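You operate a simulated robot arm through the tools that you are given. There is no shell and no other tool.

Carry out the task below with a simulated robot arm. There is one attempt and no reset: what you move stays moved.

JOB
Put things in order on the top of the window bench. At the end: the red felt wad from the top of the window bench stands where the green felt block stood; the yellow sponge stands where the brown sanding block (marked "ROUGH") stood; the brown sanding block from the top of the window bench stands where the red felt wad stood; the green felt block from the top of the window bench stands on top of the brown wheel; whatever was shut is shut again. Leave all else as you found it, and nothing knocked over.

The check looks at the end state, three seconds after you hand in, the way a careful person would. Anything else that was tipped, shoved, dropped, spilled or broken makes it a failure.

ROBOT AND FRAMES
A 6-joint arm with a two-finger parallel gripper, fixed in place. Base frame: the origin is at the foot of the arm, x ahead of it, y to its left, z up; the work surface is at about z = 0. Units: cm, rad, N and s.
With the tool pointing down near the work surface it reaches from about 16 to 42 cm from the base axis. Its first joint turns from -1.152 to 1.152 rad. Payload 1.57 kg.
Tool frame: the origin (TCP) lies between the finger pads and is the grasp point; the fingertips stand 3 cm ahead of it; z points along the fingers, y is the line along which they close. The gripper opens to 8 cm. The fingers are 1.7 cm wide and 1.2 cm thick; the gripper's body (4 by 8.2 cm) begins 8 cm behind the TCP.
Orientation is that of the tool frame in the base frame, as a unit quaternion [x, y, z, w]. With the fingers straight down and closing along the base's y, the tool's x points along the base's -x, its y along +y and its z along -z.

CONTROLS
- The arm moves only by the tool nudge_tool. Its argument "steps" is one flat list of numbers, 7 for each row, row after row: the turn, a rotation vector about the tool's x, y, z in units of 4 degrees (1.0 is 4 degrees), then the shift along the tool's x, y, z in units of 40 mm (1.0 is 40 mm), then the finger opening in cm, from 0 to 8. In form: [ax, ay, az, dx, dy, dz, hand, ax, ay, az, dx, dy, dz, hand, ...]. A call has 1 to 20 rows; each row shifts and turns the commanded pose from where the row before left it, along the tool's axes as they then stand. A call with a number of a shift or a turn outside -1 to 1 is refused whole. A row lasts 0.2 s, in which the tool goes at most 5 cm and 0.15 rad; a call with a longer step from one row to the next is refused whole, and so is a gripper value outside its range. A pose out of reach is approached as far as the arm can. The call stops where the force on the tool passes 40 N (or 10 N more than at its start, if that is more) or the arm is blocked; 0.2 s more then pass. Each finger travels about 15.3 cm/s and halts on what it meets, pressing with about 34 N; the grip force reading is that of the motor and also rises with nothing between the fingers. The clock runs only during rows and for 0.2 s after the last one: add rows that do not move to give the fingers time. It gives the time, the measured TCP pose, the force on the tool (base axes), the opening and the grip force at its end, in the units of the frame above (readings bear some noise), with the torque about the TCP (base axes, N m) and any sound that the robot's microphone picked up.
- Cameras (640 x 400 px; columns grow to the right, rows downward): "scene" is fixed at [3.71, -32.34, 41.62]; the picture's right is [0.89, -0.45, 0.00], its down [-0.29, -0.58, -0.76] and it looks along [0.34, 0.68, -0.64] (base axes); focal length 249 px, centre (320, 200). "wrist" rides on the gripper at [7.2, -0.7, -12.2] in the tool frame; the picture's right is [0.09, 1.00, 0.00], its down [-0.84, 0.08, -0.54] and it looks along [-0.54, 0.05, 0.84] (tool axes); focal length 238 px, centre (320, 200). There is no depth. A picture from a camera that has moved, and an enlarged one, comes with that camera's place and axes in the base frame and with its lens.
- get_image(camera): a new picture of that camera. It takes no simulated time.
- enlarge(camera, box): a new picture of the part [left, top, right, bottom] of that camera's present view, enlarged. It takes no simulated time.
- close_job(): hands the job in; it is judged then, once.

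Places have to be worked out from the pictures, the camera data and where the tool is seen. Open the gripper and draw the arm clear of the work before you hand the job in, unless the task says otherwise.

The tools are called by a JSON object that holds its "name" and its "arguments". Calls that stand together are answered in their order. nudge_tool: Moves the arm, as the interface text tells. Its arguments: {"type":"object","properties":{"steps":{"type":"array"}},"required":["steps"]} The other tools are called the same way: get_image (camera) takes a picture; enlarge (camera, box) takes an enlarged picture of a part of a camera's view; close_job () hands the job in.

At the start:

```text
time_s: 0.0
tcp_pos: [20.31, 19.22, 23.44]
ee_rot: [0.0, 1.0, -0.001, 0.0]
wrist_force: [0.2, -0.3, 0.0]
ft_torque: [0.0, -0.02, 0.0]
finger_gap: 7.99
grip_force: 0.0
```

scene: 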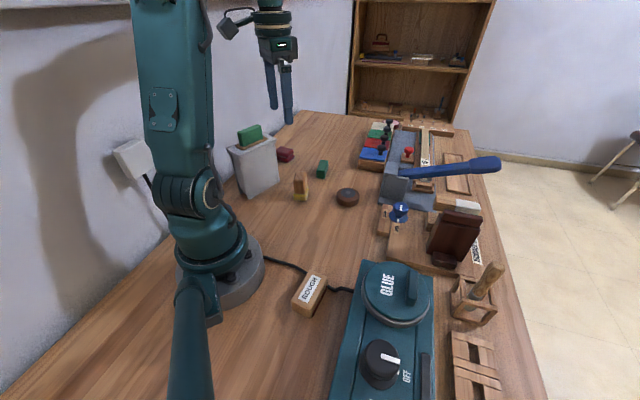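
wrist: 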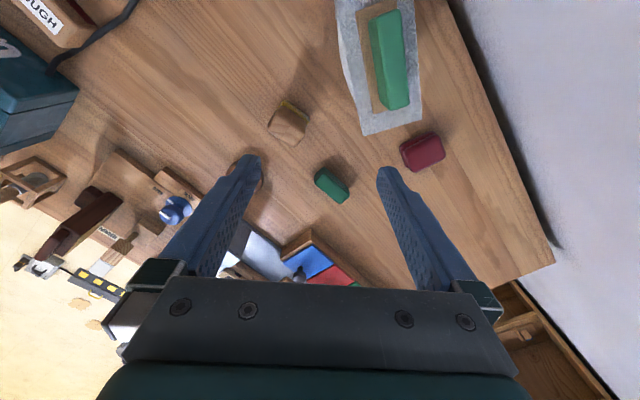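

I'll look closer at the middle of the bench in both cameras before moving anything.

{"name": "enlarge", "arguments": {"camera": "scene", "box": [220, 110, 380, 210]}}

{"name": "enlarge", "arguments": {"camera": "scene", "box": [340, 100, 520, 280]}}

{"name": "enlarge", "arguments": {"camera": "scene", "box": [240, 230, 440, 400]}}

{"name": "enlarge", "arguments": {"camera": "wrist", "box": [220, 0, 480, 240]}}

```text
4.00 times, centred on (300, 160) of scene
camera zoom: at [3.71, -32.34, 41.62], right [0.89, -0.45, 0.0], down [-0.29, -0.58, -0.76], along [0.34, 0.68, -0.64], focal length 996 px, centre (400, 360)
```

zoom: 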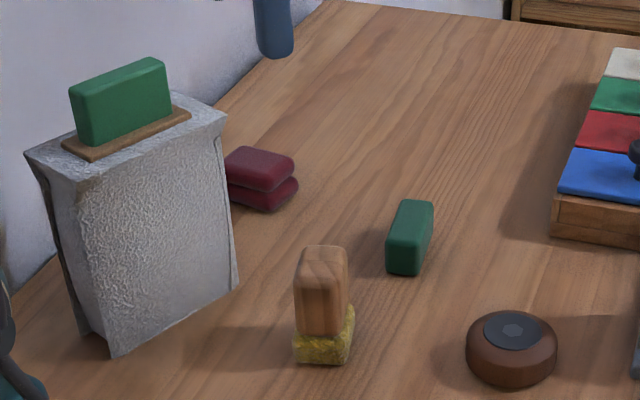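

```text
2.22 times, centred on (430, 190) of scene
camera zoom: at [3.71, -32.34, 41.62], right [0.89, -0.45, 0.0], down [-0.29, -0.58, -0.76], along [0.34, 0.68, -0.64], focal length 553 px, centre (76, 222)
```

zoom: 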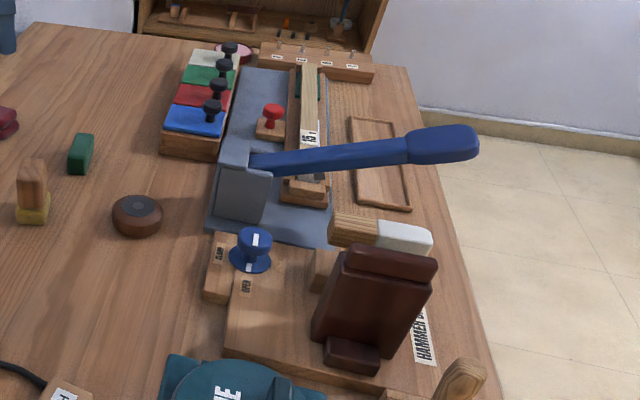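

```text
2.35 times, centred on (340, 315) of scene
camera zoom: at [3.71, -32.34, 41.62], right [0.89, -0.45, 0.0], down [-0.29, -0.58, -0.76], along [0.34, 0.68, -0.64], focal length 586 px, centre (273, -71)
```

zoom: 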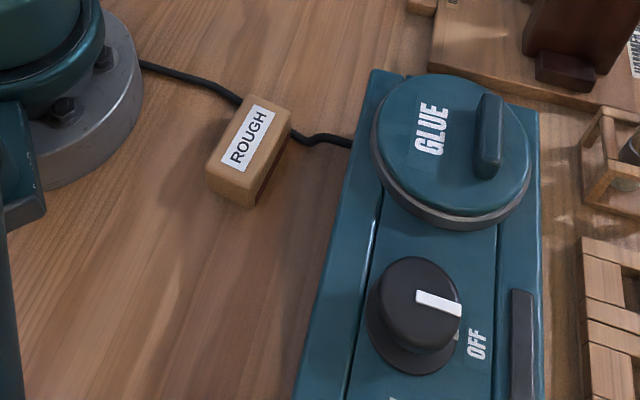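

```text
1.67 times, centred on (350, 120) of wrist
camera zoom: at [13.17, 18.56, 35.58], right [-0.09, 1.0, 0.0], down [0.84, 0.08, 0.54], along [0.54, 0.05, -0.84], focal length 397 px, centre (270, 333)
```

zoom: 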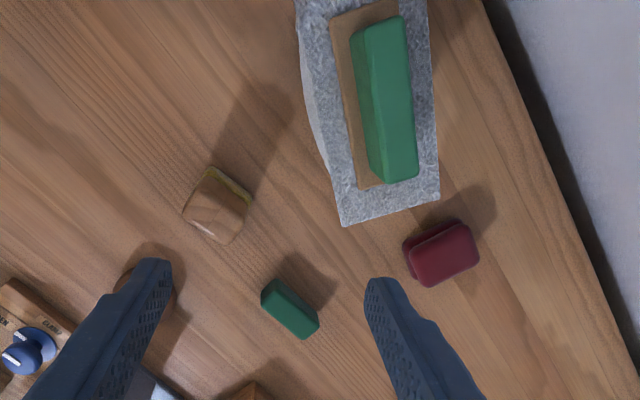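

The scene shows a red wad, a small green block, a wood-over-yellow stack, a brown wheel and the ROUGH block. I need finer views of each to tell what is separate.

{"name": "enlarge", "arguments": {"camera": "scene", "box": [284, 160, 324, 210]}}

{"name": "enlarge", "arguments": {"camera": "scene", "box": [224, 120, 304, 200]}}

{"name": "enlarge", "arguments": {"camera": "scene", "box": [305, 150, 365, 210]}}

{"name": "enlarge", "arguments": {"camera": "wrist", "box": [260, 90, 320, 150]}}

{"name": "enlarge", "arguments": {"camera": "scene", "box": [340, 0, 500, 120]}}

{"name": "enlarge", "arguments": {"camera": "scene", "box": [350, 110, 430, 190]}}

```text
8.00 times, centred on (304, 185) of scene
camera zoom: at [3.71, -32.34, 41.62], right [0.89, -0.45, 0.0], down [-0.29, -0.58, -0.76], along [0.34, 0.68, -0.64], focal length 1992 px, centre (448, 320)
```

zoom: 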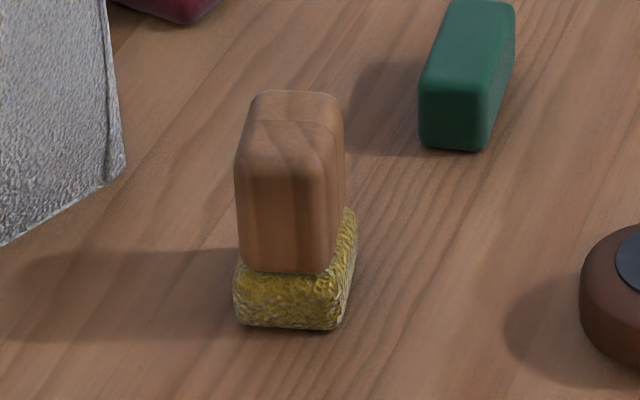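

```text
5.00 times, centred on (264, 160) of scene
camera zoom: at [3.71, -32.34, 41.62], right [0.89, -0.45, 0.0], down [-0.29, -0.58, -0.76], along [0.34, 0.68, -0.64], focal length 1245 px, centre (600, 400)
```

zoom: 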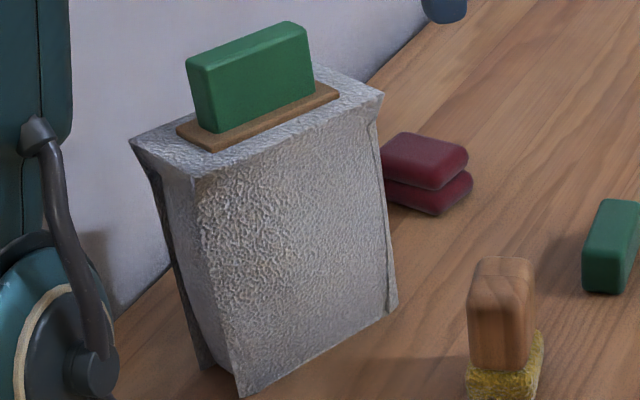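

```text
6.67 times, centred on (335, 180) of scene
camera zoom: at [3.71, -32.34, 41.62], right [0.89, -0.45, 0.0], down [-0.29, -0.58, -0.76], along [0.34, 0.68, -0.64], focal length 1660 px, centre (220, 333)
```

zoom: 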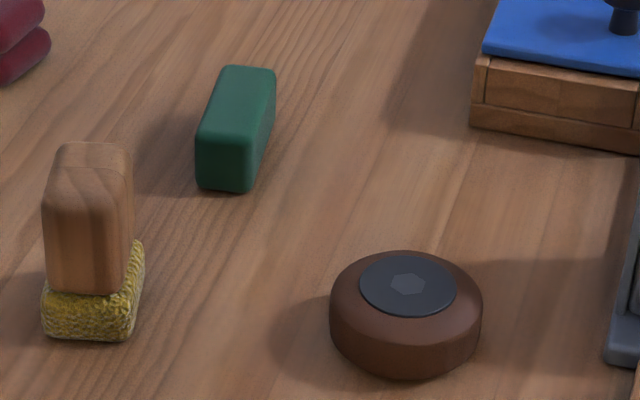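

```text
6.67 times, centred on (290, 120) of wrist
camera zoom: at [13.17, 18.56, 35.58], right [-0.09, 1.0, 0.0], down [0.84, 0.08, 0.54], along [0.54, 0.05, -0.84], focal length 1589 px, centre (520, 733)
```

zoom: 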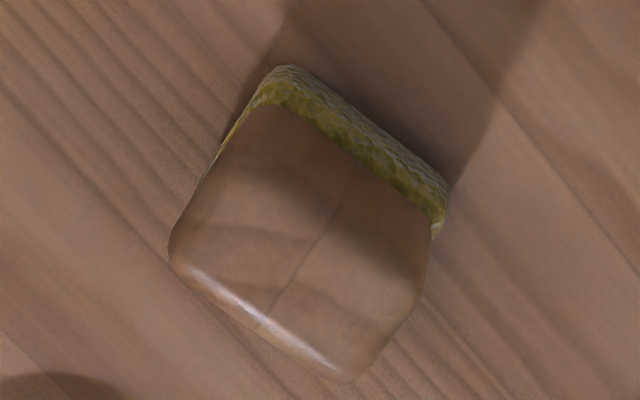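

```text
3.33 times, centred on (420, 60) of scene
camera zoom: at [3.71, -32.34, 41.62], right [0.89, -0.45, 0.0], down [-0.29, -0.58, -0.76], along [0.34, 0.68, -0.64], focal length 830 px, centre (-13, 667)
```

zoom: 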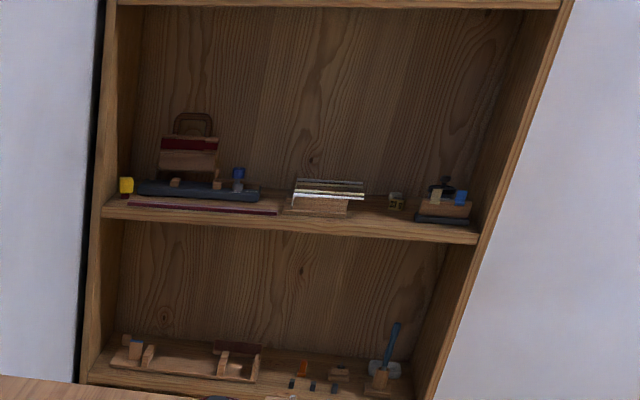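

```text
5.00 times, centred on (390, 150) of scene
camera zoom: at [3.71, -32.34, 41.62], right [0.89, -0.45, 0.0], down [-0.29, -0.58, -0.76], along [0.34, 0.68, -0.64], focal length 1245 px, centre (-30, 450)
```

zoom: 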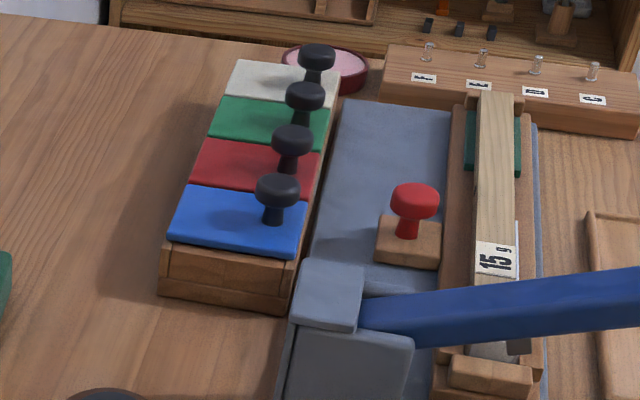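

The wrist and scene views agree on these positions: green block about (32.1, 22.2), 5.0 x 2.2 x 3 cm with its long axis near 52°; wheel about (32.4, 8.5); red wad about (25, 34.6); sponge stack about (22.2, 15.2). I'll move above the green block, turn the closing axis across its width, and check from there.

{"name": "nudge_tool", "arguments": {"steps": [0, 0, 0, -0.98, 0.25, 0, 8, 0, 0, 0, -0.98, 0.25, 0, 8, 0, 0, 0, -0.98, 0.25, 0, 8, 0, 0, -1, 0, 0, 0.2, 8, 0, 0, -1, 0, 0, 0.2, 8, 0, 0, -1, 0, 0, 0.2, 8, 0, 0, -1, 0, 0, 0.2, 8, 0, 0, -1, 0, 0, 0.2, 8, 0, 0, -1, 0, 0, 0.2, 8, 0, 0, -1, 0, 0, 0.2, 8, 0, 0, -1, 0, 0, 0.2, 8, 0, 0, -1, 0, 0, 0.2, 8, 0, 0, -1, 0, 0, 0.2, 8, 0, 0, -1, 0, 0, 0.2, 8, 0, 0, -1, 0, 0, 0.2, 8, 0, 0, -1, 0, 0, 0, 8, 0, 0, 0, 0, 0, 0, 8]}}

```text
time_s: 3.6
tcp_pos: [28.92, 20.74, 12.85]
ee_rot: [-0.439, 0.899, 0.0, 0.0]
wrist_force: [0.7, 0.7, -0.8]
ft_torque: [0.02, 0.0, 0.01]
finger_gap: 7.99
grip_force: 0.1
out of reach, approached as far as the arm can: row 2, 3
```

Some rows were clipped by reach, so the tool is at (28.9, 20.7, 12.9) with the yaw at 52°. I'll take a wrist picture here to refine the green block's place.

{"name": "get_image", "arguments": {"camera": "wrist"}}

{"name": "get_image", "arguments": {"camera": "scene"}}

```text
taken
camera wrist: at [25.01, 14.53, 24.96], right [-0.84, 0.54, 0.0], down [0.45, 0.71, 0.54], along [0.29, 0.46, -0.84], focal length 238 px, centre (320, 200)
```

wrist: 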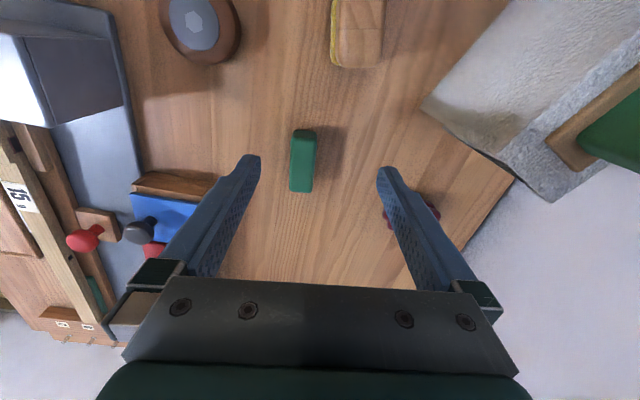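

```text
taken
```

scene: 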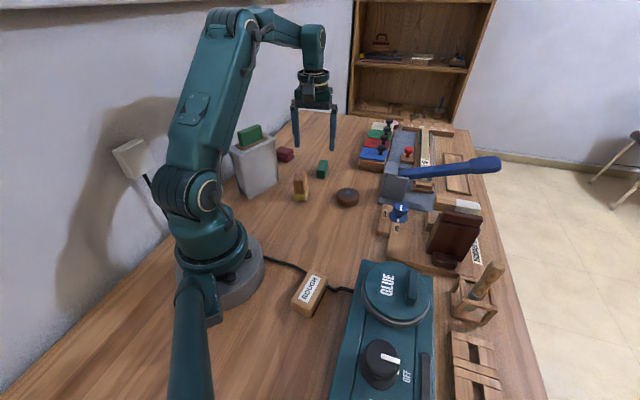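

The block's image puts it at about (31.8, 22.0), in line with the gripper. I'll centre over it at z≈8, with the fingertips still above its top, and look again.

{"name": "nudge_tool", "arguments": {"steps": [0, 0, 0, -0.36, -0.19, 0.4, 6, 0, 0, 0, -0.36, -0.19, 0.4, 6, 0, 0, 0, 0, 0, 0.4, 6, 0, 0, 0, 0, 0, 0, 6, 0, 0, 0, 0, 0, 0, 6]}}

{"name": "get_image", "arguments": {"camera": "wrist"}}

```text
time_s: 4.8
tcp_pos: [31.86, 22.08, 7.99]
ee_rot: [-0.439, 0.899, 0.001, 0.0]
wrist_force: [0.8, -0.2, 0.3]
ft_torque: [-0.01, 0.01, -0.02]
finger_gap: 5.98
grip_force: 0.0
```

```text
taken
camera wrist: at [27.98, 15.95, 20.11], right [-0.84, 0.54, 0.0], down [0.45, 0.71, 0.54], along [0.29, 0.46, -0.84], focal length 238 px, centre (320, 200)
```

wrist: 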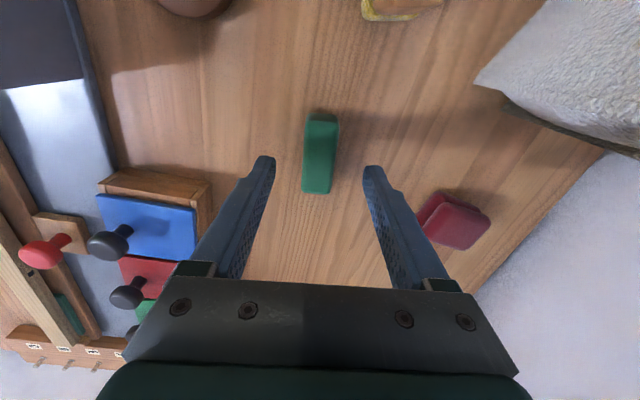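

The block's top centre is at about (319, 158) px, right where the tool axis projects, so it stands at about (31.95, 22.0). I'll go down to z≈3.4 and close.

{"name": "nudge_tool", "arguments": {"steps": [0, 0, 0, 0, 0, 0.4, 6, 0, 0, 0, 0, 0, 0.4, 6, 0, 0, 0, 0, 0, 0.34, 6, 0, 0, 0, 0, 0, 0, 6, 0, 0, 0, 0, 0, 0, 4, 0, 0, 0, 0, 0, 0, 0, 0, 0, 0, 0, 0, 0, 0, 0, 0, 0, 0, 0, 0, 0]}}

```text
time_s: 6.6
tcp_pos: [31.83, 21.96, 3.5]
ee_rot: [-0.438, 0.899, 0.0, 0.001]
wrist_force: [0.0, 1.0, -0.2]
ft_torque: [0.0, -0.03, 0.0]
finger_gap: 2.47
grip_force: 33.5
```

It is gripped at 2.5 cm wide. I'll lift it straight up and carry it to a point above the wheel to check alignment.

{"name": "nudge_tool", "arguments": {"steps": [0, 0, 0, 0, 0, -0.3, 0, 0, 0, 0, 0, 0, -0.6, 0, 0, 0, 0, 0, 0, -0.6, 0, 0, 0, 0, 0, 0, -0.5, 0, 0, 0, 0, 0.64, -0.54, 0, 0, 0, 0, 0, 0.64, -0.54, 0, 0, 0, 0, 0, 0.64, -0.54, 0, 0, 0, 0, 0, 0.5, -0.42, 0, 0, 0, 0, 0, 0, 0, 0, 0, 0, 0, 0, 0, 0, 0, 0]}}

{"name": "get_image", "arguments": {"camera": "wrist"}}

{"name": "get_image", "arguments": {"camera": "scene"}}

```text
time_s: 8.8
tcp_pos: [32.24, 9.2, 11.39]
ee_rot: [-0.439, 0.899, 0.0, 0.001]
wrist_force: [0.4, -0.1, -1.4]
ft_torque: [-0.02, 0.01, -0.04]
finger_gap: 2.46
grip_force: 33.9
```

```text
taken
camera wrist: at [28.39, 3.17, 23.66], right [-0.84, 0.54, 0.0], down [0.45, 0.71, 0.54], along [0.29, 0.46, -0.84], focal length 238 px, centre (320, 200)
```

wrist: 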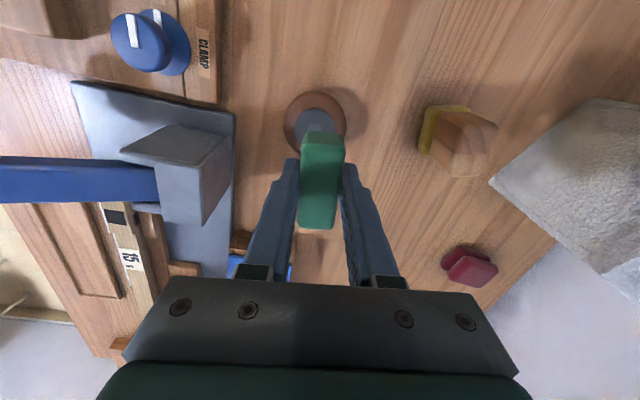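

```text
taken
```

scene: 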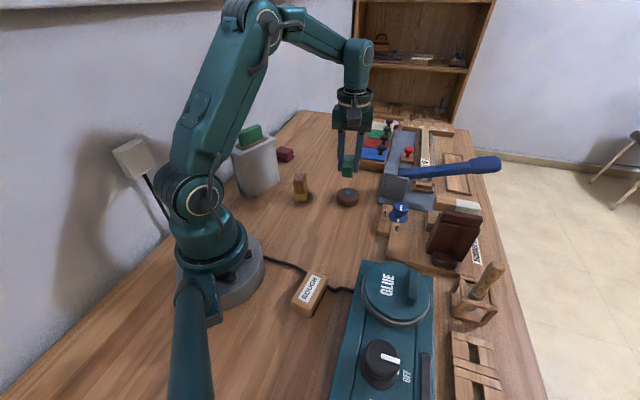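

The wheel is visible just ahead of the carried block. I'll enlarge it to measure its centre.

{"name": "enlarge", "arguments": {"camera": "wrist", "box": [260, 70, 380, 170]}}

{"name": "enlarge", "arguments": {"camera": "scene", "box": [310, 140, 390, 220]}}

```text
4.00 times, centred on (320, 120) of wrist
camera zoom: at [28.39, 3.17, 23.66], right [-0.84, 0.54, 0.0], down [0.45, 0.71, 0.54], along [0.29, 0.46, -0.84], focal length 953 px, centre (320, 520)
```

zoom: 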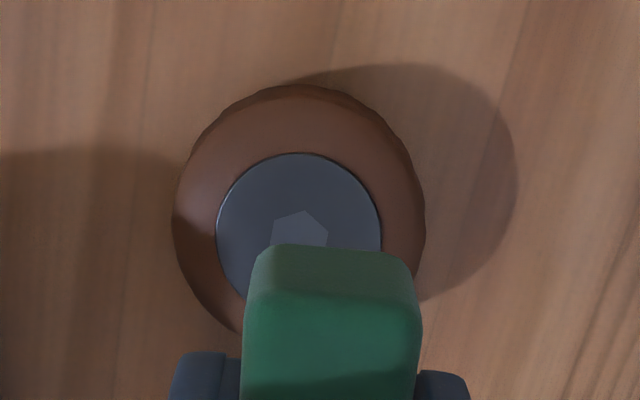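

```text
5.00 times, centred on (350, 180) of scene
camera zoom: at [3.71, -32.35, 41.62], right [0.89, -0.45, 0.0], down [-0.29, -0.58, -0.76], along [0.34, 0.68, -0.64], focal length 1245 px, centre (170, 300)
```

zoom: 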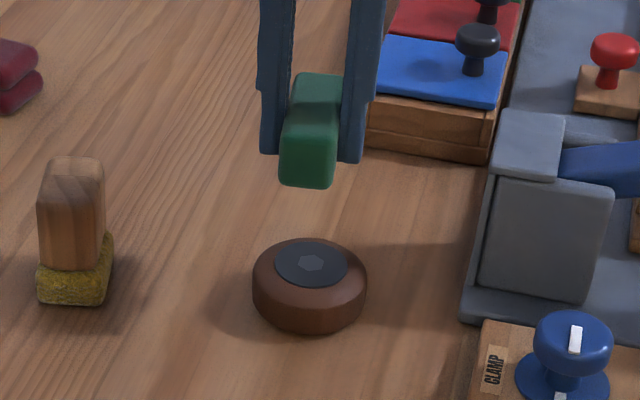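

The hub centre works out at about (32.1, 8.2) with the top near z≈2.4. I'll shift over it and drop to z≈7, leaving a centimetre of clearance, then check.

{"name": "nudge_tool", "arguments": {"steps": [0, 0, 0, 0.25, -0.125, 0, 0, 0, 0, 0, 0, 0, 0.4, 0, 0, 0, 0, 0, 0, 0.4, 0, 0, 0, 0, 0, 0, 0.3, 0, 0, 0, 0, 0, 0, 0, 0, 0, 0, 0, 0, 0, 0, 0]}}

{"name": "enlarge", "arguments": {"camera": "scene", "box": [310, 140, 390, 220]}}

{"name": "enlarge", "arguments": {"camera": "wrist", "box": [240, 90, 400, 210]}}

```text
time_s: 10.2
tcp_pos: [32.05, 8.29, 7.18]
ee_rot: [-0.438, 0.899, 0.001, 0.0]
wrist_force: [0.3, -0.4, -0.4]
ft_torque: [0.01, -0.01, -0.01]
finger_gap: 2.45
grip_force: 33.9
```

```text
5.00 times, centred on (350, 180) of scene
camera zoom: at [3.71, -32.34, 41.62], right [0.89, -0.45, 0.0], down [-0.29, -0.58, -0.76], along [0.34, 0.68, -0.64], focal length 1245 px, centre (170, 300)
```

zoom: 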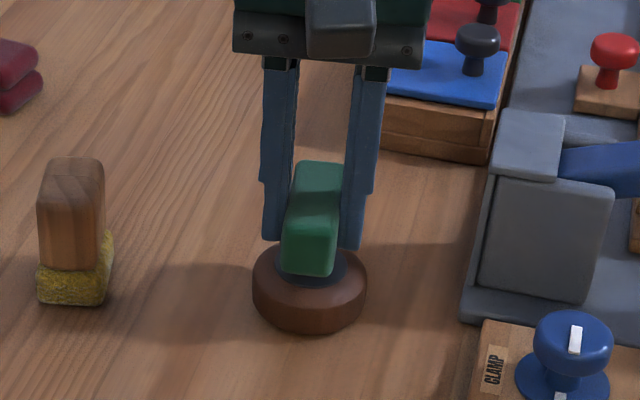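

```text
3.33 times, centred on (320, 150) of wrist
camera zoom: at [28.22, 2.2, 19.21], right [-0.84, 0.54, 0.0], down [0.45, 0.71, 0.54], along [0.29, 0.46, -0.84], focal length 794 px, centre (320, 367)
```

zoom: 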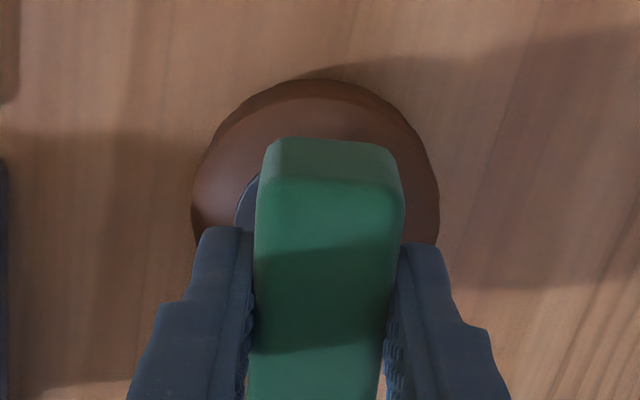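

The block is nearly centred; the wheel centre sits about 0.2 cm towards the base from it. I'll make that small correction and go down gently, watching the force.

{"name": "nudge_tool", "arguments": {"steps": [0, 0, 0, 0.05, -0.025, 0.1, 0, 0, 0, 0, 0, 0, 0.1, 0, 0, 0, 0, 0, 0, 0.05, 0, 0, 0, 0, 0, 0, 0, 0, 0, 0, 0, 0, 0, 0, 0]}}

{"name": "enlarge", "arguments": {"camera": "scene", "box": [310, 140, 390, 220]}}

```text
time_s: 11.4
tcp_pos: [32.08, 8.01, 6.08]
ee_rot: [-0.438, 0.899, 0.0, 0.0]
wrist_force: [-1.1, -1.0, 5.6]
ft_torque: [0.04, 0.02, 0.01]
finger_gap: 2.42
grip_force: 33.6
```

```text
5.00 times, centred on (350, 180) of scene
camera zoom: at [3.71, -32.34, 41.62], right [0.89, -0.45, 0.0], down [-0.29, -0.58, -0.76], along [0.34, 0.68, -0.64], focal length 1245 px, centre (170, 300)
```

zoom: 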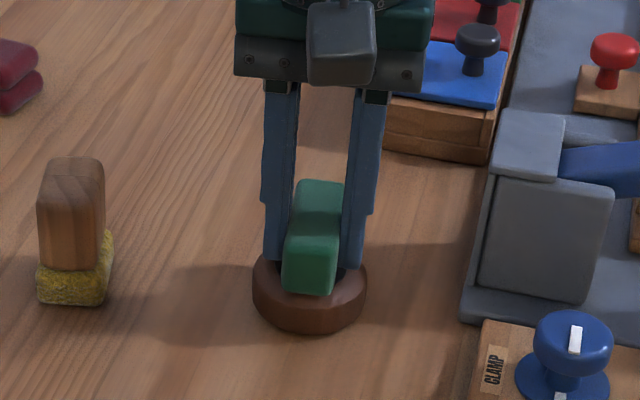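

The tool reads 5.6 N upwards at z=6.1, so the block is resting on the wheel. I'll open a little way, rise straight up and look.

{"name": "nudge_tool", "arguments": {"steps": [0, 0, 0, 0, 0, 0, 2.7, 0, 0, 0, 0, 0, 0, 3.5, 0, 0, 0, 0, 0, 0, 4.5, 0, 0, 0, 0, 0, 0, 4.5, 0, 0, 0, 0, 0, -0.3, 4.5, 0, 0, 0, 0, 0, -0.5, 4.5, 0, 0, 0, 0, 0, -0.7, 4.5, 0, 0, 0, 0, 0, -0.7, 4.5, 0, 0, 0, 0, 0, 0, 4.5]}}

{"name": "enlarge", "arguments": {"camera": "scene", "box": [310, 140, 390, 220]}}

{"name": "get_image", "arguments": {"camera": "wrist"}}

```text
time_s: 13.4
tcp_pos: [31.99, 7.97, 14.74]
ee_rot: [-0.438, 0.899, 0.0, 0.0]
wrist_force: [-0.3, -0.1, -0.2]
ft_torque: [-0.05, 0.0, -0.01]
finger_gap: 4.49
grip_force: 0.1
```

```text
5.00 times, centred on (350, 180) of scene
camera zoom: at [3.71, -32.34, 41.62], right [0.89, -0.45, 0.0], down [-0.29, -0.58, -0.76], along [0.34, 0.68, -0.64], focal length 1245 px, centre (170, 300)
```

zoom: 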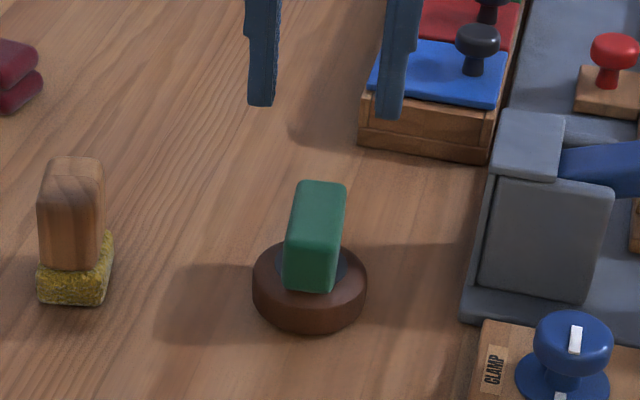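

```text
taken
camera wrist: at [28.1, 1.99, 26.92], right [-0.84, 0.54, 0.0], down [0.45, 0.71, 0.54], along [0.29, 0.46, -0.84], focal length 238 px, centre (320, 200)
```

wrist: 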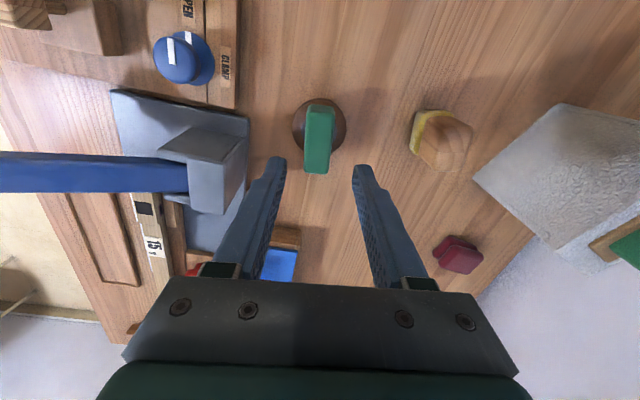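

The green block now stands steady on the wheel. Next is the red wad at about (25, 34.6): I'll move to (27, 29) and turn so the gripper and camera stay clear of the stone plinth, then look.

{"name": "nudge_tool", "arguments": {"steps": [0, 0, 0, -0.5625, 0.7, 0.1, 6, 0, 0, 0, -0.5625, 0.7, 0.1, 6, 0, 0, 0, -0.5625, 0.7, 0.1, 6, 0, 0, 0, -0.5625, 0.7, 0.1, 6, 0, 0, 0, -0.5625, 0.7, 0.1, 6, 0, 0, 0, -0.5625, 0.7, 0.1, 6, 0, 0, -1, 0, 0, 0, 6, 0, 0, -1, 0, 0, 0, 6, 0, 0, -1, 0, 0, 0, 6, 0, 0, -1, 0, 0, 0, 6, 0, 0, -1, 0, 0, 0, 6, 0, 0, -1, 0, 0, 0, 6, 0, 0, -1, 0, 0, 0, 6, 0, 0, -1, 0, 0, 0, 6, 0, 0, -1, 0, 0, 0, 6, 0, 0, -1, 0, 0, 0, 6, 0, 0, -1, 0, 0, 0, 6, 0, 0, -1, 0, 0, 0, 6, 0, 0, 0, 0, 0, 0, 6]}}

{"name": "get_image", "arguments": {"camera": "wrist"}}

{"name": "get_image", "arguments": {"camera": "scene"}}

```text
time_s: 17.4
tcp_pos: [27.08, 29.03, 12.42]
ee_rot: [0.767, -0.642, 0.0, 0.0]
wrist_force: [0.5, 0.4, 0.3]
ft_torque: [0.02, -0.02, 0.02]
finger_gap: 5.99
grip_force: 0.0
```

```text
taken
camera wrist: at [29.08, 22.03, 24.59], right [-0.96, -0.27, 0.0], down [-0.22, 0.81, 0.54], along [-0.14, 0.52, -0.84], focal length 238 px, centre (320, 200)
```

wrist: 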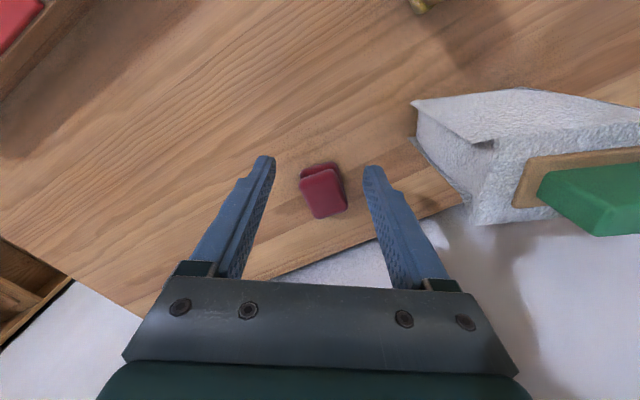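

```text
taken
```

scene: 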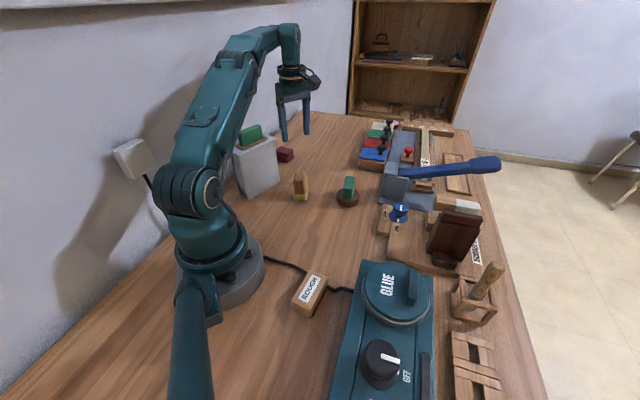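

The wad is just ahead of the fingers. I'll enlarge it to see its shape and angle.

{"name": "enlarge", "arguments": {"camera": "wrist", "box": [284, 150, 364, 230]}}

{"name": "enlarge", "arguments": {"camera": "scene", "box": [264, 130, 314, 180]}}

```text
5.00 times, centred on (324, 190) of wrist
camera zoom: at [29.08, 22.03, 24.59], right [-0.96, -0.27, 0.0], down [-0.22, 0.81, 0.54], along [-0.14, 0.52, -0.84], focal length 1192 px, centre (300, 250)
```

zoom: 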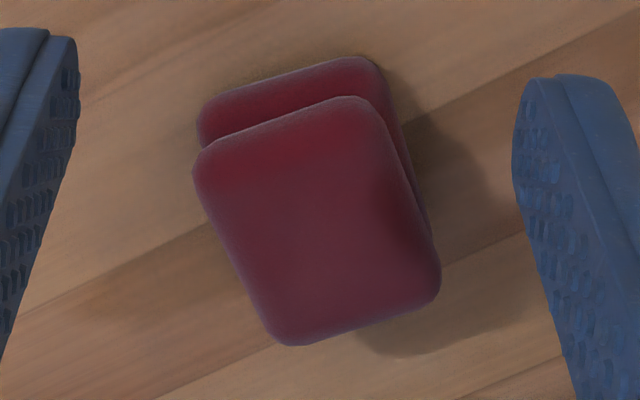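

```text
8.00 times, centred on (289, 155) of scene
camera zoom: at [3.71, -32.34, 41.62], right [0.89, -0.45, 0.0], down [-0.29, -0.58, -0.76], along [0.34, 0.68, -0.64], focal length 1992 px, centre (568, 560)
```

zoom: 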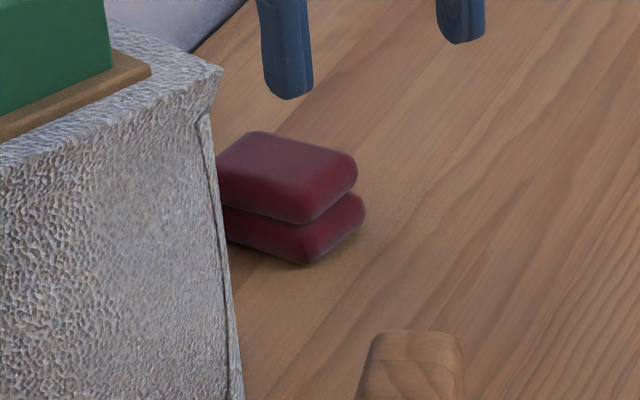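

The wad is about 5.2 x 3.6 cm, centred near (25.0, 34.8), with its long axis around 125° and its height somewhere between 3 and 4 cm. I'll turn to close along its short axis and move above it at z≈8 to see whether the arm reaches.

{"name": "nudge_tool", "arguments": {"steps": [0, 0, -1, 0, 0, 0, 6.5, 0, 0, -1, 0, 0, 0, 6.5, 0, 0, -1, 0, 0, 0, 6.5, 0, 0, -1, 0, 0, 0, 6.5, 0, 0, -1, 0, 0, 0, 6.5, 0, 0, -1, 0, 0, 0, 6.5, 0, 0, -0.25, 0, 0, 0.3, 6.5, 0, 0, 0, -0.487, -0.137, 0.26, 6.5, 0, 0, 0, -0.487, -0.137, 0.26, 6.5, 0, 0, 0, -0.487, -0.137, 0.26, 6.5, 0, 0, 0, 0, 0, 0, 6.5]}}

{"name": "get_image", "arguments": {"camera": "wrist"}}

{"name": "get_image", "arguments": {"camera": "scene"}}

```text
time_s: 19.8
tcp_pos: [24.44, 33.53, 7.74]
ee_rot: [0.887, -0.462, -0.001, 0.001]
wrist_force: [0.3, 0.1, 0.4]
ft_torque: [0.02, -0.03, 0.0]
finger_gap: 6.49
grip_force: 0.0
out of reach, approached as far as the arm can: row 9, 10
```

```text
taken
camera wrist: at [29.17, 28.07, 19.91], right [-0.76, -0.65, 0.0], down [-0.54, 0.64, 0.54], along [-0.35, 0.41, -0.84], focal length 238 px, centre (320, 200)
```

wrist: 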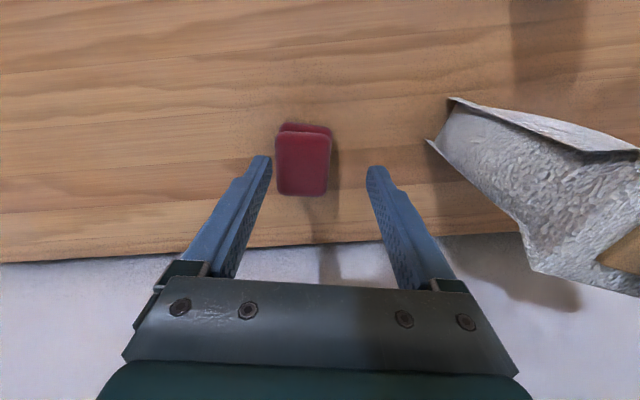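

```text
taken
```

scene: 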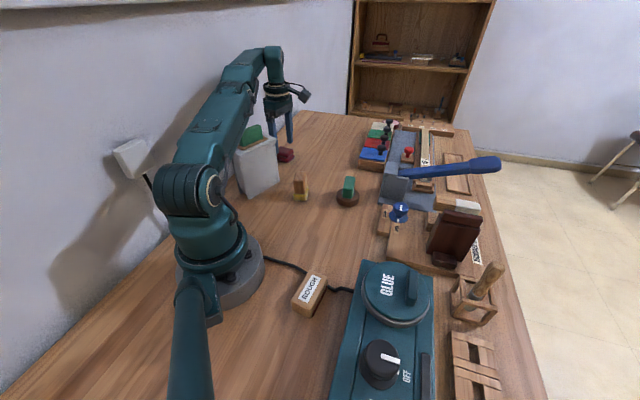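

The upright tool reaches only r≈41.5 here, but the wad is at r≈42.7, about 1.25 cm further along −tool y. I'll tilt the fingers about 6° outward to gain reach and shift over it.

{"name": "nudge_tool", "arguments": {"steps": [0.75, 0, 0, 0, 0, 0, 6.5, 0.75, 0, 0, 0, 0, 0, 6.5, 0, 0, 0, 0, -0.155, 0.016, 6.5, 0, 0, 0, 0, -0.155, 0.016, 6.5, 0, 0, 0, 0, 0, 0, 6.5, 0, 0, 0, 0, 0, 0, 6.5]}}

{"name": "get_image", "arguments": {"camera": "wrist"}}

{"name": "enlarge", "arguments": {"camera": "scene", "box": [160, 30, 340, 210]}}

```text
time_s: 21.2
tcp_pos: [25.61, 34.46, 7.81]
ee_rot: [0.886, -0.461, 0.025, -0.046]
wrist_force: [-0.5, 0.4, -0.3]
ft_torque: [-0.02, 0.01, 0.0]
finger_gap: 6.5
grip_force: 0.1
```

```text
taken
camera wrist: at [29.18, 28.23, 20.02], right [-0.76, -0.64, -0.1], down [-0.59, 0.61, 0.53], along [-0.28, 0.46, -0.84], focal length 238 px, centre (320, 200)
```

wrist: 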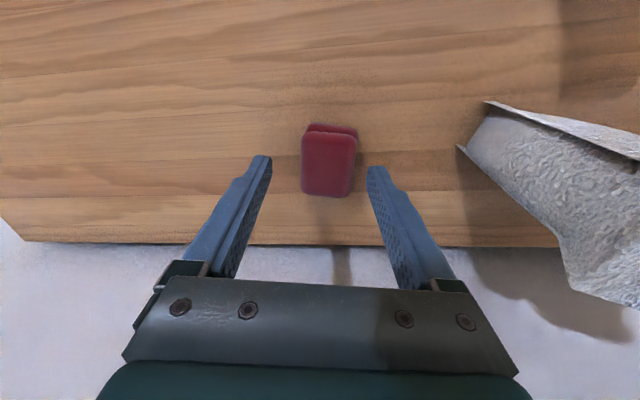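

```text
2.22 times, centred on (250, 120) of scene
camera zoom: at [3.71, -32.34, 41.62], right [0.89, -0.45, 0.0], down [-0.29, -0.58, -0.76], along [0.34, 0.68, -0.64], focal length 553 px, centre (476, 378)
```

zoom: 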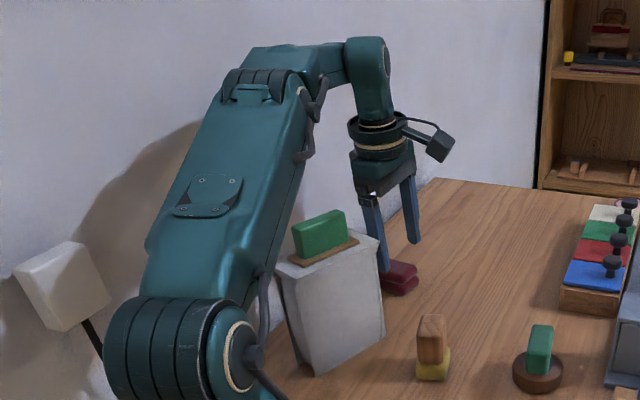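

The wad centre comes out at about (25.15, 34.55), so I've overshot slightly outward. I'll correct and go down only to the upper layer (z≈5.1), close there, and see whether the two layers are one piece.

{"name": "nudge_tool", "arguments": {"steps": [0, 0, 0, -0.025, 0.1, 0.1, 6.5, 0, 0, 0, -0.025, 0.07, 0.2, 6.5, 0, 0, 0, 0, 0, 0.2, 6.5, 0, 0, 0, 0, 0, 0.163, 6.5, 0, 0, 0, 0, 0, 0, 6.5, 0, 0, 0, 0, 0, 0, 6.5]}}

{"name": "get_image", "arguments": {"camera": "wrist"}}

{"name": "enlarge", "arguments": {"camera": "scene", "box": [250, 90, 330, 190]}}

```text
time_s: 22.6
tcp_pos: [25.16, 34.3, 5.19]
ee_rot: [0.886, -0.461, 0.023, -0.046]
wrist_force: [-0.2, 0.4, 0.0]
ft_torque: [0.0, 0.0, 0.0]
finger_gap: 6.51
grip_force: 0.0
```

```text
taken
camera wrist: at [28.75, 28.13, 17.38], right [-0.76, -0.64, -0.1], down [-0.59, 0.61, 0.53], along [-0.28, 0.46, -0.84], focal length 238 px, centre (320, 200)
```

wrist: 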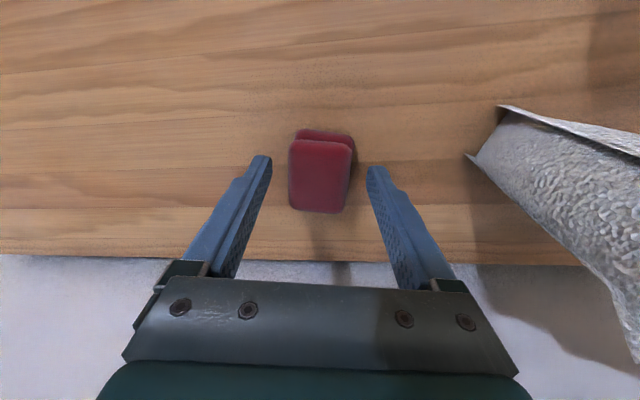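

```text
4.00 times, centred on (290, 140) of scene
camera zoom: at [3.71, -32.34, 41.62], right [0.89, -0.45, 0.0], down [-0.29, -0.58, -0.76], along [0.34, 0.68, -0.64], focal length 996 px, centre (440, 440)
```

zoom: 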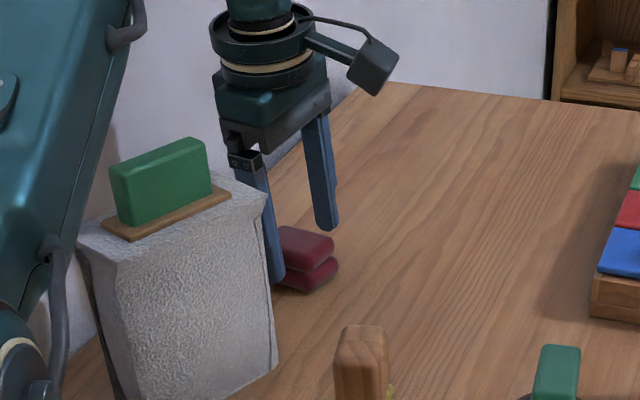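

The fingers straddle the wad evenly. I'll close on the upper layer here and lift about 1 cm to see what comes up.

{"name": "nudge_tool", "arguments": {"steps": [0, 0, 0, 0, 0, 0, 5, 0, 0, 0, 0, 0, 0, 3, 0, 0, 0, 0, 0, 0, 0, 0, 0, 0, 0, 0, 0, 0, 0, 0, 0, 0, 0, 0, 0]}}

{"name": "nudge_tool", "arguments": {"steps": [0, 0, 0, 0, 0, -0.12, 0, 0, 0, 0, 0, 0, -0.12, 0, 0, 0, 0, 0, 0, -0.1, 0, 0, 0, 0, 0, 0, 0, 0, 0, 0, 0, 0, 0, 0, 0]}}

{"name": "enlarge", "arguments": {"camera": "scene", "box": [250, 90, 330, 190]}}

{"name": "get_image", "arguments": {"camera": "wrist"}}

```text
time_s: 23.8
tcp_pos: [25.14, 34.33, 5.23]
ee_rot: [0.886, -0.461, 0.023, -0.046]
wrist_force: [0.3, 0.5, 0.4]
ft_torque: [0.01, 0.01, -0.02]
finger_gap: 4.1
grip_force: 34.1
```

```text
time_s: 25.0
tcp_pos: [25.0, 34.17, 6.54]
ee_rot: [0.885, -0.462, 0.024, -0.046]
wrist_force: [0.9, 0.0, -0.3]
ft_torque: [0.0, 0.03, 0.0]
finger_gap: 4.26
grip_force: 33.8
```

```text
4.00 times, centred on (290, 140) of scene
camera zoom: at [3.71, -32.34, 41.62], right [0.89, -0.45, 0.0], down [-0.29, -0.58, -0.76], along [0.34, 0.68, -0.64], focal length 996 px, centre (440, 440)
```

zoom: 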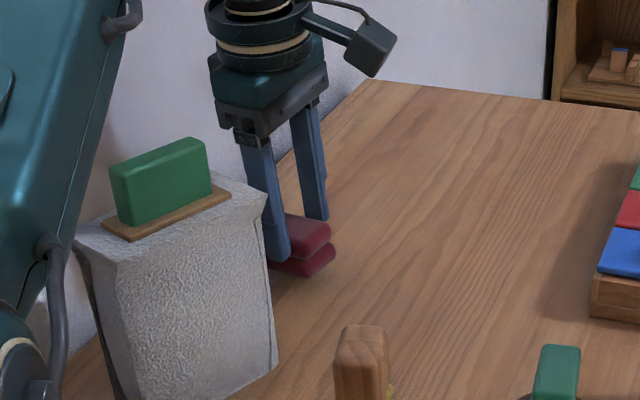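

```text
taken
camera wrist: at [28.59, 28.0, 18.64], right [-0.76, -0.64, -0.1], down [-0.59, 0.61, 0.53], along [-0.28, 0.46, -0.84], focal length 238 px, centre (320, 200)
```

wrist: 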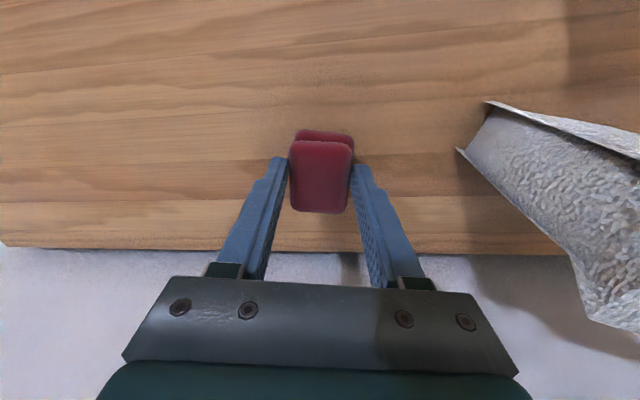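

Both layers rise together, so the wad is one piece. I'll lift it clear and carry it to the green block's old place at (31.85, 22.0), keeping the same tilt.

{"name": "nudge_tool", "arguments": {"steps": [0, 0, 0, 0, -0.039, -0.373, 0, 0, 0, 0, 0.393, 0.053, -0.382, 0, 0, 0, 0, 0.393, 0.053, -0.382, 0, 0, 0, 0, 0.713, 0.059, -0.132, 0, 0, 0, 0, 0.676, 0.056, -0.006, 0, 0, 0, 0, 0.676, 0.056, -0.006, 0, 0, 0, 0, 0.676, 0.056, -0.006, 0, 0, 0, 0, 0, 0, 0, 0, 0, 0, 0, 0, 0, 0, 0]}}

{"name": "get_image", "arguments": {"camera": "wrist"}}

{"name": "enlarge", "arguments": {"camera": "scene", "box": [280, 90, 380, 210]}}

```text
time_s: 27.0
tcp_pos: [31.67, 21.96, 11.4]
ee_rot: [0.886, -0.461, 0.025, -0.046]
wrist_force: [0.2, -0.7, 0.5]
ft_torque: [0.01, -0.01, 0.05]
finger_gap: 4.2
grip_force: 33.6
```

```text
taken
camera wrist: at [35.23, 15.65, 23.59], right [-0.76, -0.64, -0.1], down [-0.59, 0.61, 0.53], along [-0.28, 0.46, -0.84], focal length 238 px, centre (320, 200)
```

wrist: 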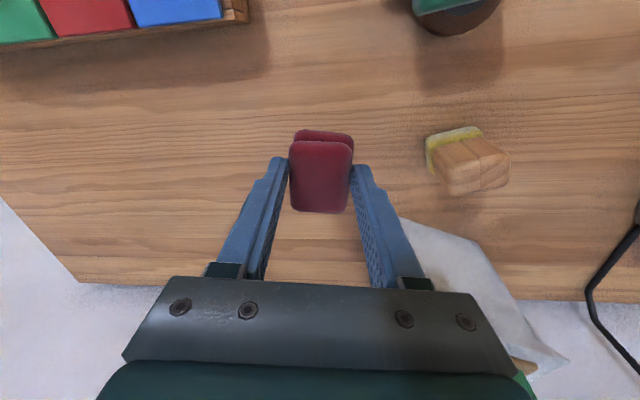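

```text
3.33 times, centred on (330, 150) of scene
camera zoom: at [3.71, -32.35, 41.62], right [0.89, -0.45, 0.0], down [-0.29, -0.58, -0.76], along [0.34, 0.68, -0.64], focal length 830 px, centre (287, 367)
```

zoom: 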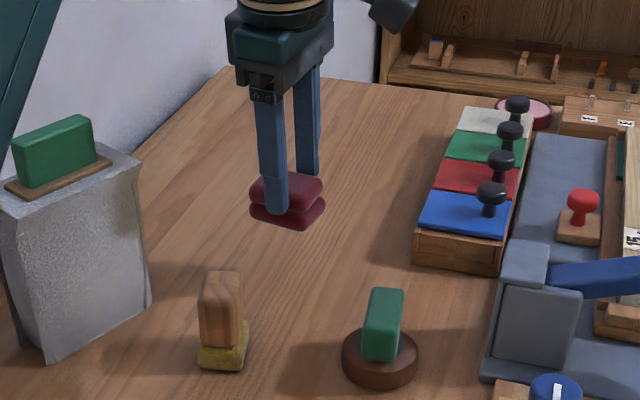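

The wad is held level above the green block's old place. I'll lower it to just above the bench, then touch down slowly.

{"name": "nudge_tool", "arguments": {"steps": [0, 0, 0, 0.0156, 0.039, 0.37, 0, 0, 0, 0, 0.0156, 0.039, 0.37, 0, 0, 0, 0, 0.0156, 0.039, 0.37, 0, 0, 0, 0, 0.0156, 0.039, 0.25, 0, 0, 0, 0, 0, 0, 0, 0, 0, 0, 0, 0, 0, 0, 0]}}

{"name": "enlarge", "arguments": {"camera": "scene", "box": [280, 110, 360, 210]}}

```text
time_s: 28.4
tcp_pos: [31.68, 21.56, 5.95]
ee_rot: [0.886, -0.461, 0.025, -0.046]
wrist_force: [-0.1, 0.5, -0.2]
ft_torque: [0.02, 0.0, 0.01]
finger_gap: 4.2
grip_force: 34.0
```

```text
4.00 times, centred on (320, 160) of scene
camera zoom: at [3.71, -32.34, 41.62], right [0.89, -0.45, 0.0], down [-0.29, -0.58, -0.76], along [0.34, 0.68, -0.64], focal length 996 px, centre (320, 360)
```

zoom: 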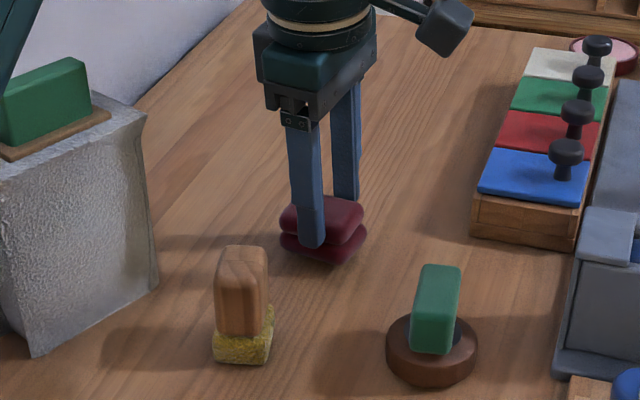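

It is about 0.6 cm above contact and 0.2 cm short of the spot. I'll correct and lower gently.

{"name": "nudge_tool", "arguments": {"steps": [0, 0, 0, -0.021, -0.043, 0.06, 0, 0, 0, 0, 0, 0, 0.05, 0, 0, 0, 0, 0, 0, 0.04, 0, 0, 0, 0, 0, 0, 0, 0, 0, 0, 0, 0, 0, 0, 0]}}

{"name": "enlarge", "arguments": {"camera": "scene", "box": [290, 140, 350, 200]}}

```text
time_s: 29.6
tcp_pos: [31.92, 21.79, 5.43]
ee_rot: [0.886, -0.461, 0.024, -0.046]
wrist_force: [-0.2, 0.0, -0.3]
ft_torque: [-0.01, -0.01, 0.0]
finger_gap: 4.2
grip_force: 34.1
```

```text
6.67 times, centred on (320, 170) of scene
camera zoom: at [3.71, -32.34, 41.62], right [0.89, -0.45, 0.0], down [-0.29, -0.58, -0.76], along [0.34, 0.68, -0.64], focal length 1660 px, centre (320, 400)
```

zoom: 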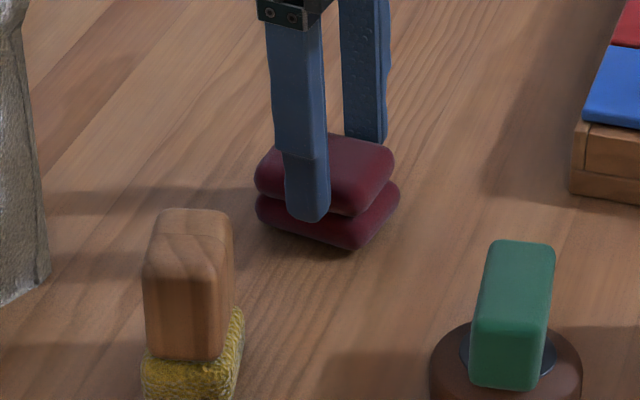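

Still no contact force at z=5.43, so I'll go down a little more in small steps.

{"name": "nudge_tool", "arguments": {"steps": [0, 0, 0, 0, 0.003, 0.03, 0, 0, 0, 0, 0, 0.003, 0.03, 0, 0, 0, 0, 0, 0, 0, 0, 0, 0, 0, 0, 0, 0, 0]}}

```text
time_s: 30.6
tcp_pos: [31.79, 21.66, 5.3]
ee_rot: [0.885, -0.462, 0.025, -0.047]
wrist_force: [-1.2, -0.3, 14.7]
ft_torque: [-0.09, 0.31, -0.01]
finger_gap: 4.2
grip_force: 33.7
```

It is on the bench with 14.7 N of contact force. I'll release, lift vertically and look.

{"name": "nudge_tool", "arguments": {"steps": [0, 0, 0, 0, 0, 0, 4.6, 0, 0, 0, 0, 0, 0, 5.5, 0, 0, 0, 0, 0, 0, 6.5, 0, 0, 0, 0, 0, 0, 6.5, 0, 0, 0, 0, -0.04, -0.4, 6.5, 0, 0, 0, 0, -0.06, -0.6, 6.5, 0, 0, 0, 0, -0.06, -0.6, 6.5, 0, 0, 0, 0, 0, 0, 6.5]}}

{"name": "get_image", "arguments": {"camera": "wrist"}}

{"name": "enlarge", "arguments": {"camera": "scene", "box": [290, 140, 350, 200]}}

```text
time_s: 32.4
tcp_pos: [31.81, 21.76, 11.63]
ee_rot: [0.886, -0.461, 0.024, -0.046]
wrist_force: [0.0, 0.0, -0.3]
ft_torque: [-0.01, 0.05, -0.01]
finger_gap: 6.51
grip_force: 0.0
```

```text
taken
camera wrist: at [35.41, 15.51, 23.78], right [-0.76, -0.64, -0.1], down [-0.59, 0.61, 0.53], along [-0.28, 0.46, -0.84], focal length 238 px, centre (320, 200)
```

wrist: 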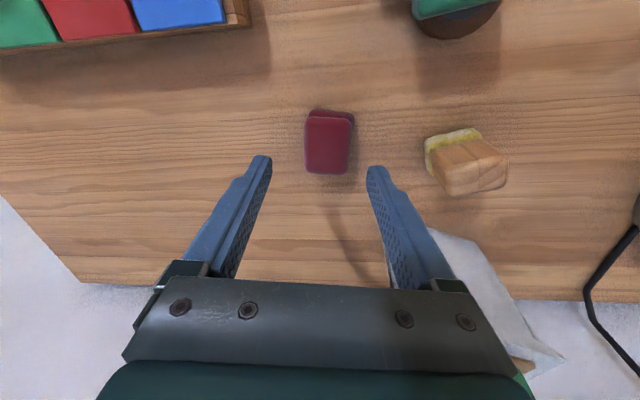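

```text
6.67 times, centred on (320, 170) of scene
camera zoom: at [3.71, -32.34, 41.62], right [0.89, -0.45, 0.0], down [-0.29, -0.58, -0.76], along [0.34, 0.68, -0.64], focal length 1660 px, centre (320, 400)
```

zoom: 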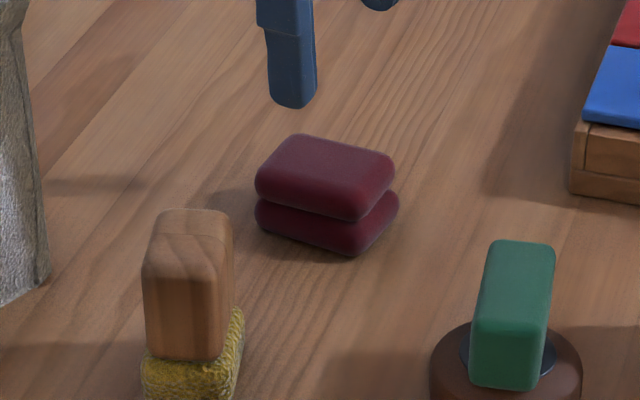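

The wad lies flat at about (31.75, 21.8), on the green block's old spot. Next is the ROUGH block, so I'll enlarge it and the cable around it.

{"name": "enlarge", "arguments": {"camera": "scene", "box": [270, 250, 360, 330]}}

{"name": "get_image", "arguments": {"camera": "scene"}}

```text
5.00 times, centred on (315, 290) of scene
camera zoom: at [3.71, -32.34, 41.62], right [0.89, -0.45, 0.0], down [-0.29, -0.58, -0.76], along [0.34, 0.68, -0.64], focal length 1245 px, centre (345, -250)
```

zoom: 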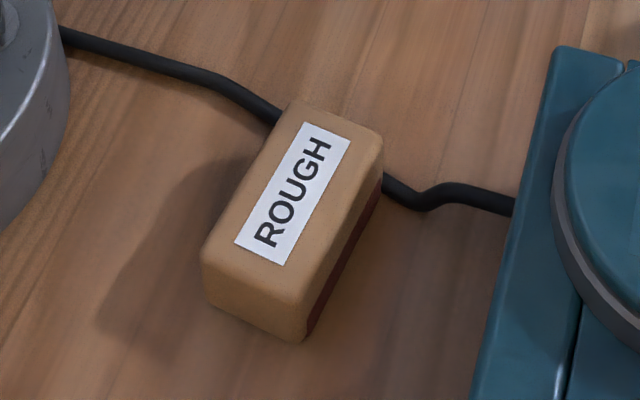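

```text
taken
```

scene: 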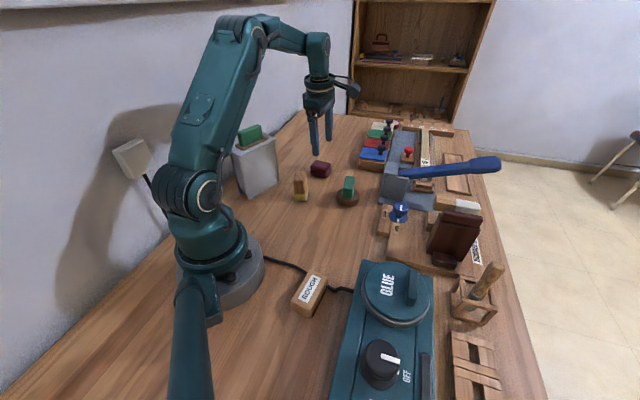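

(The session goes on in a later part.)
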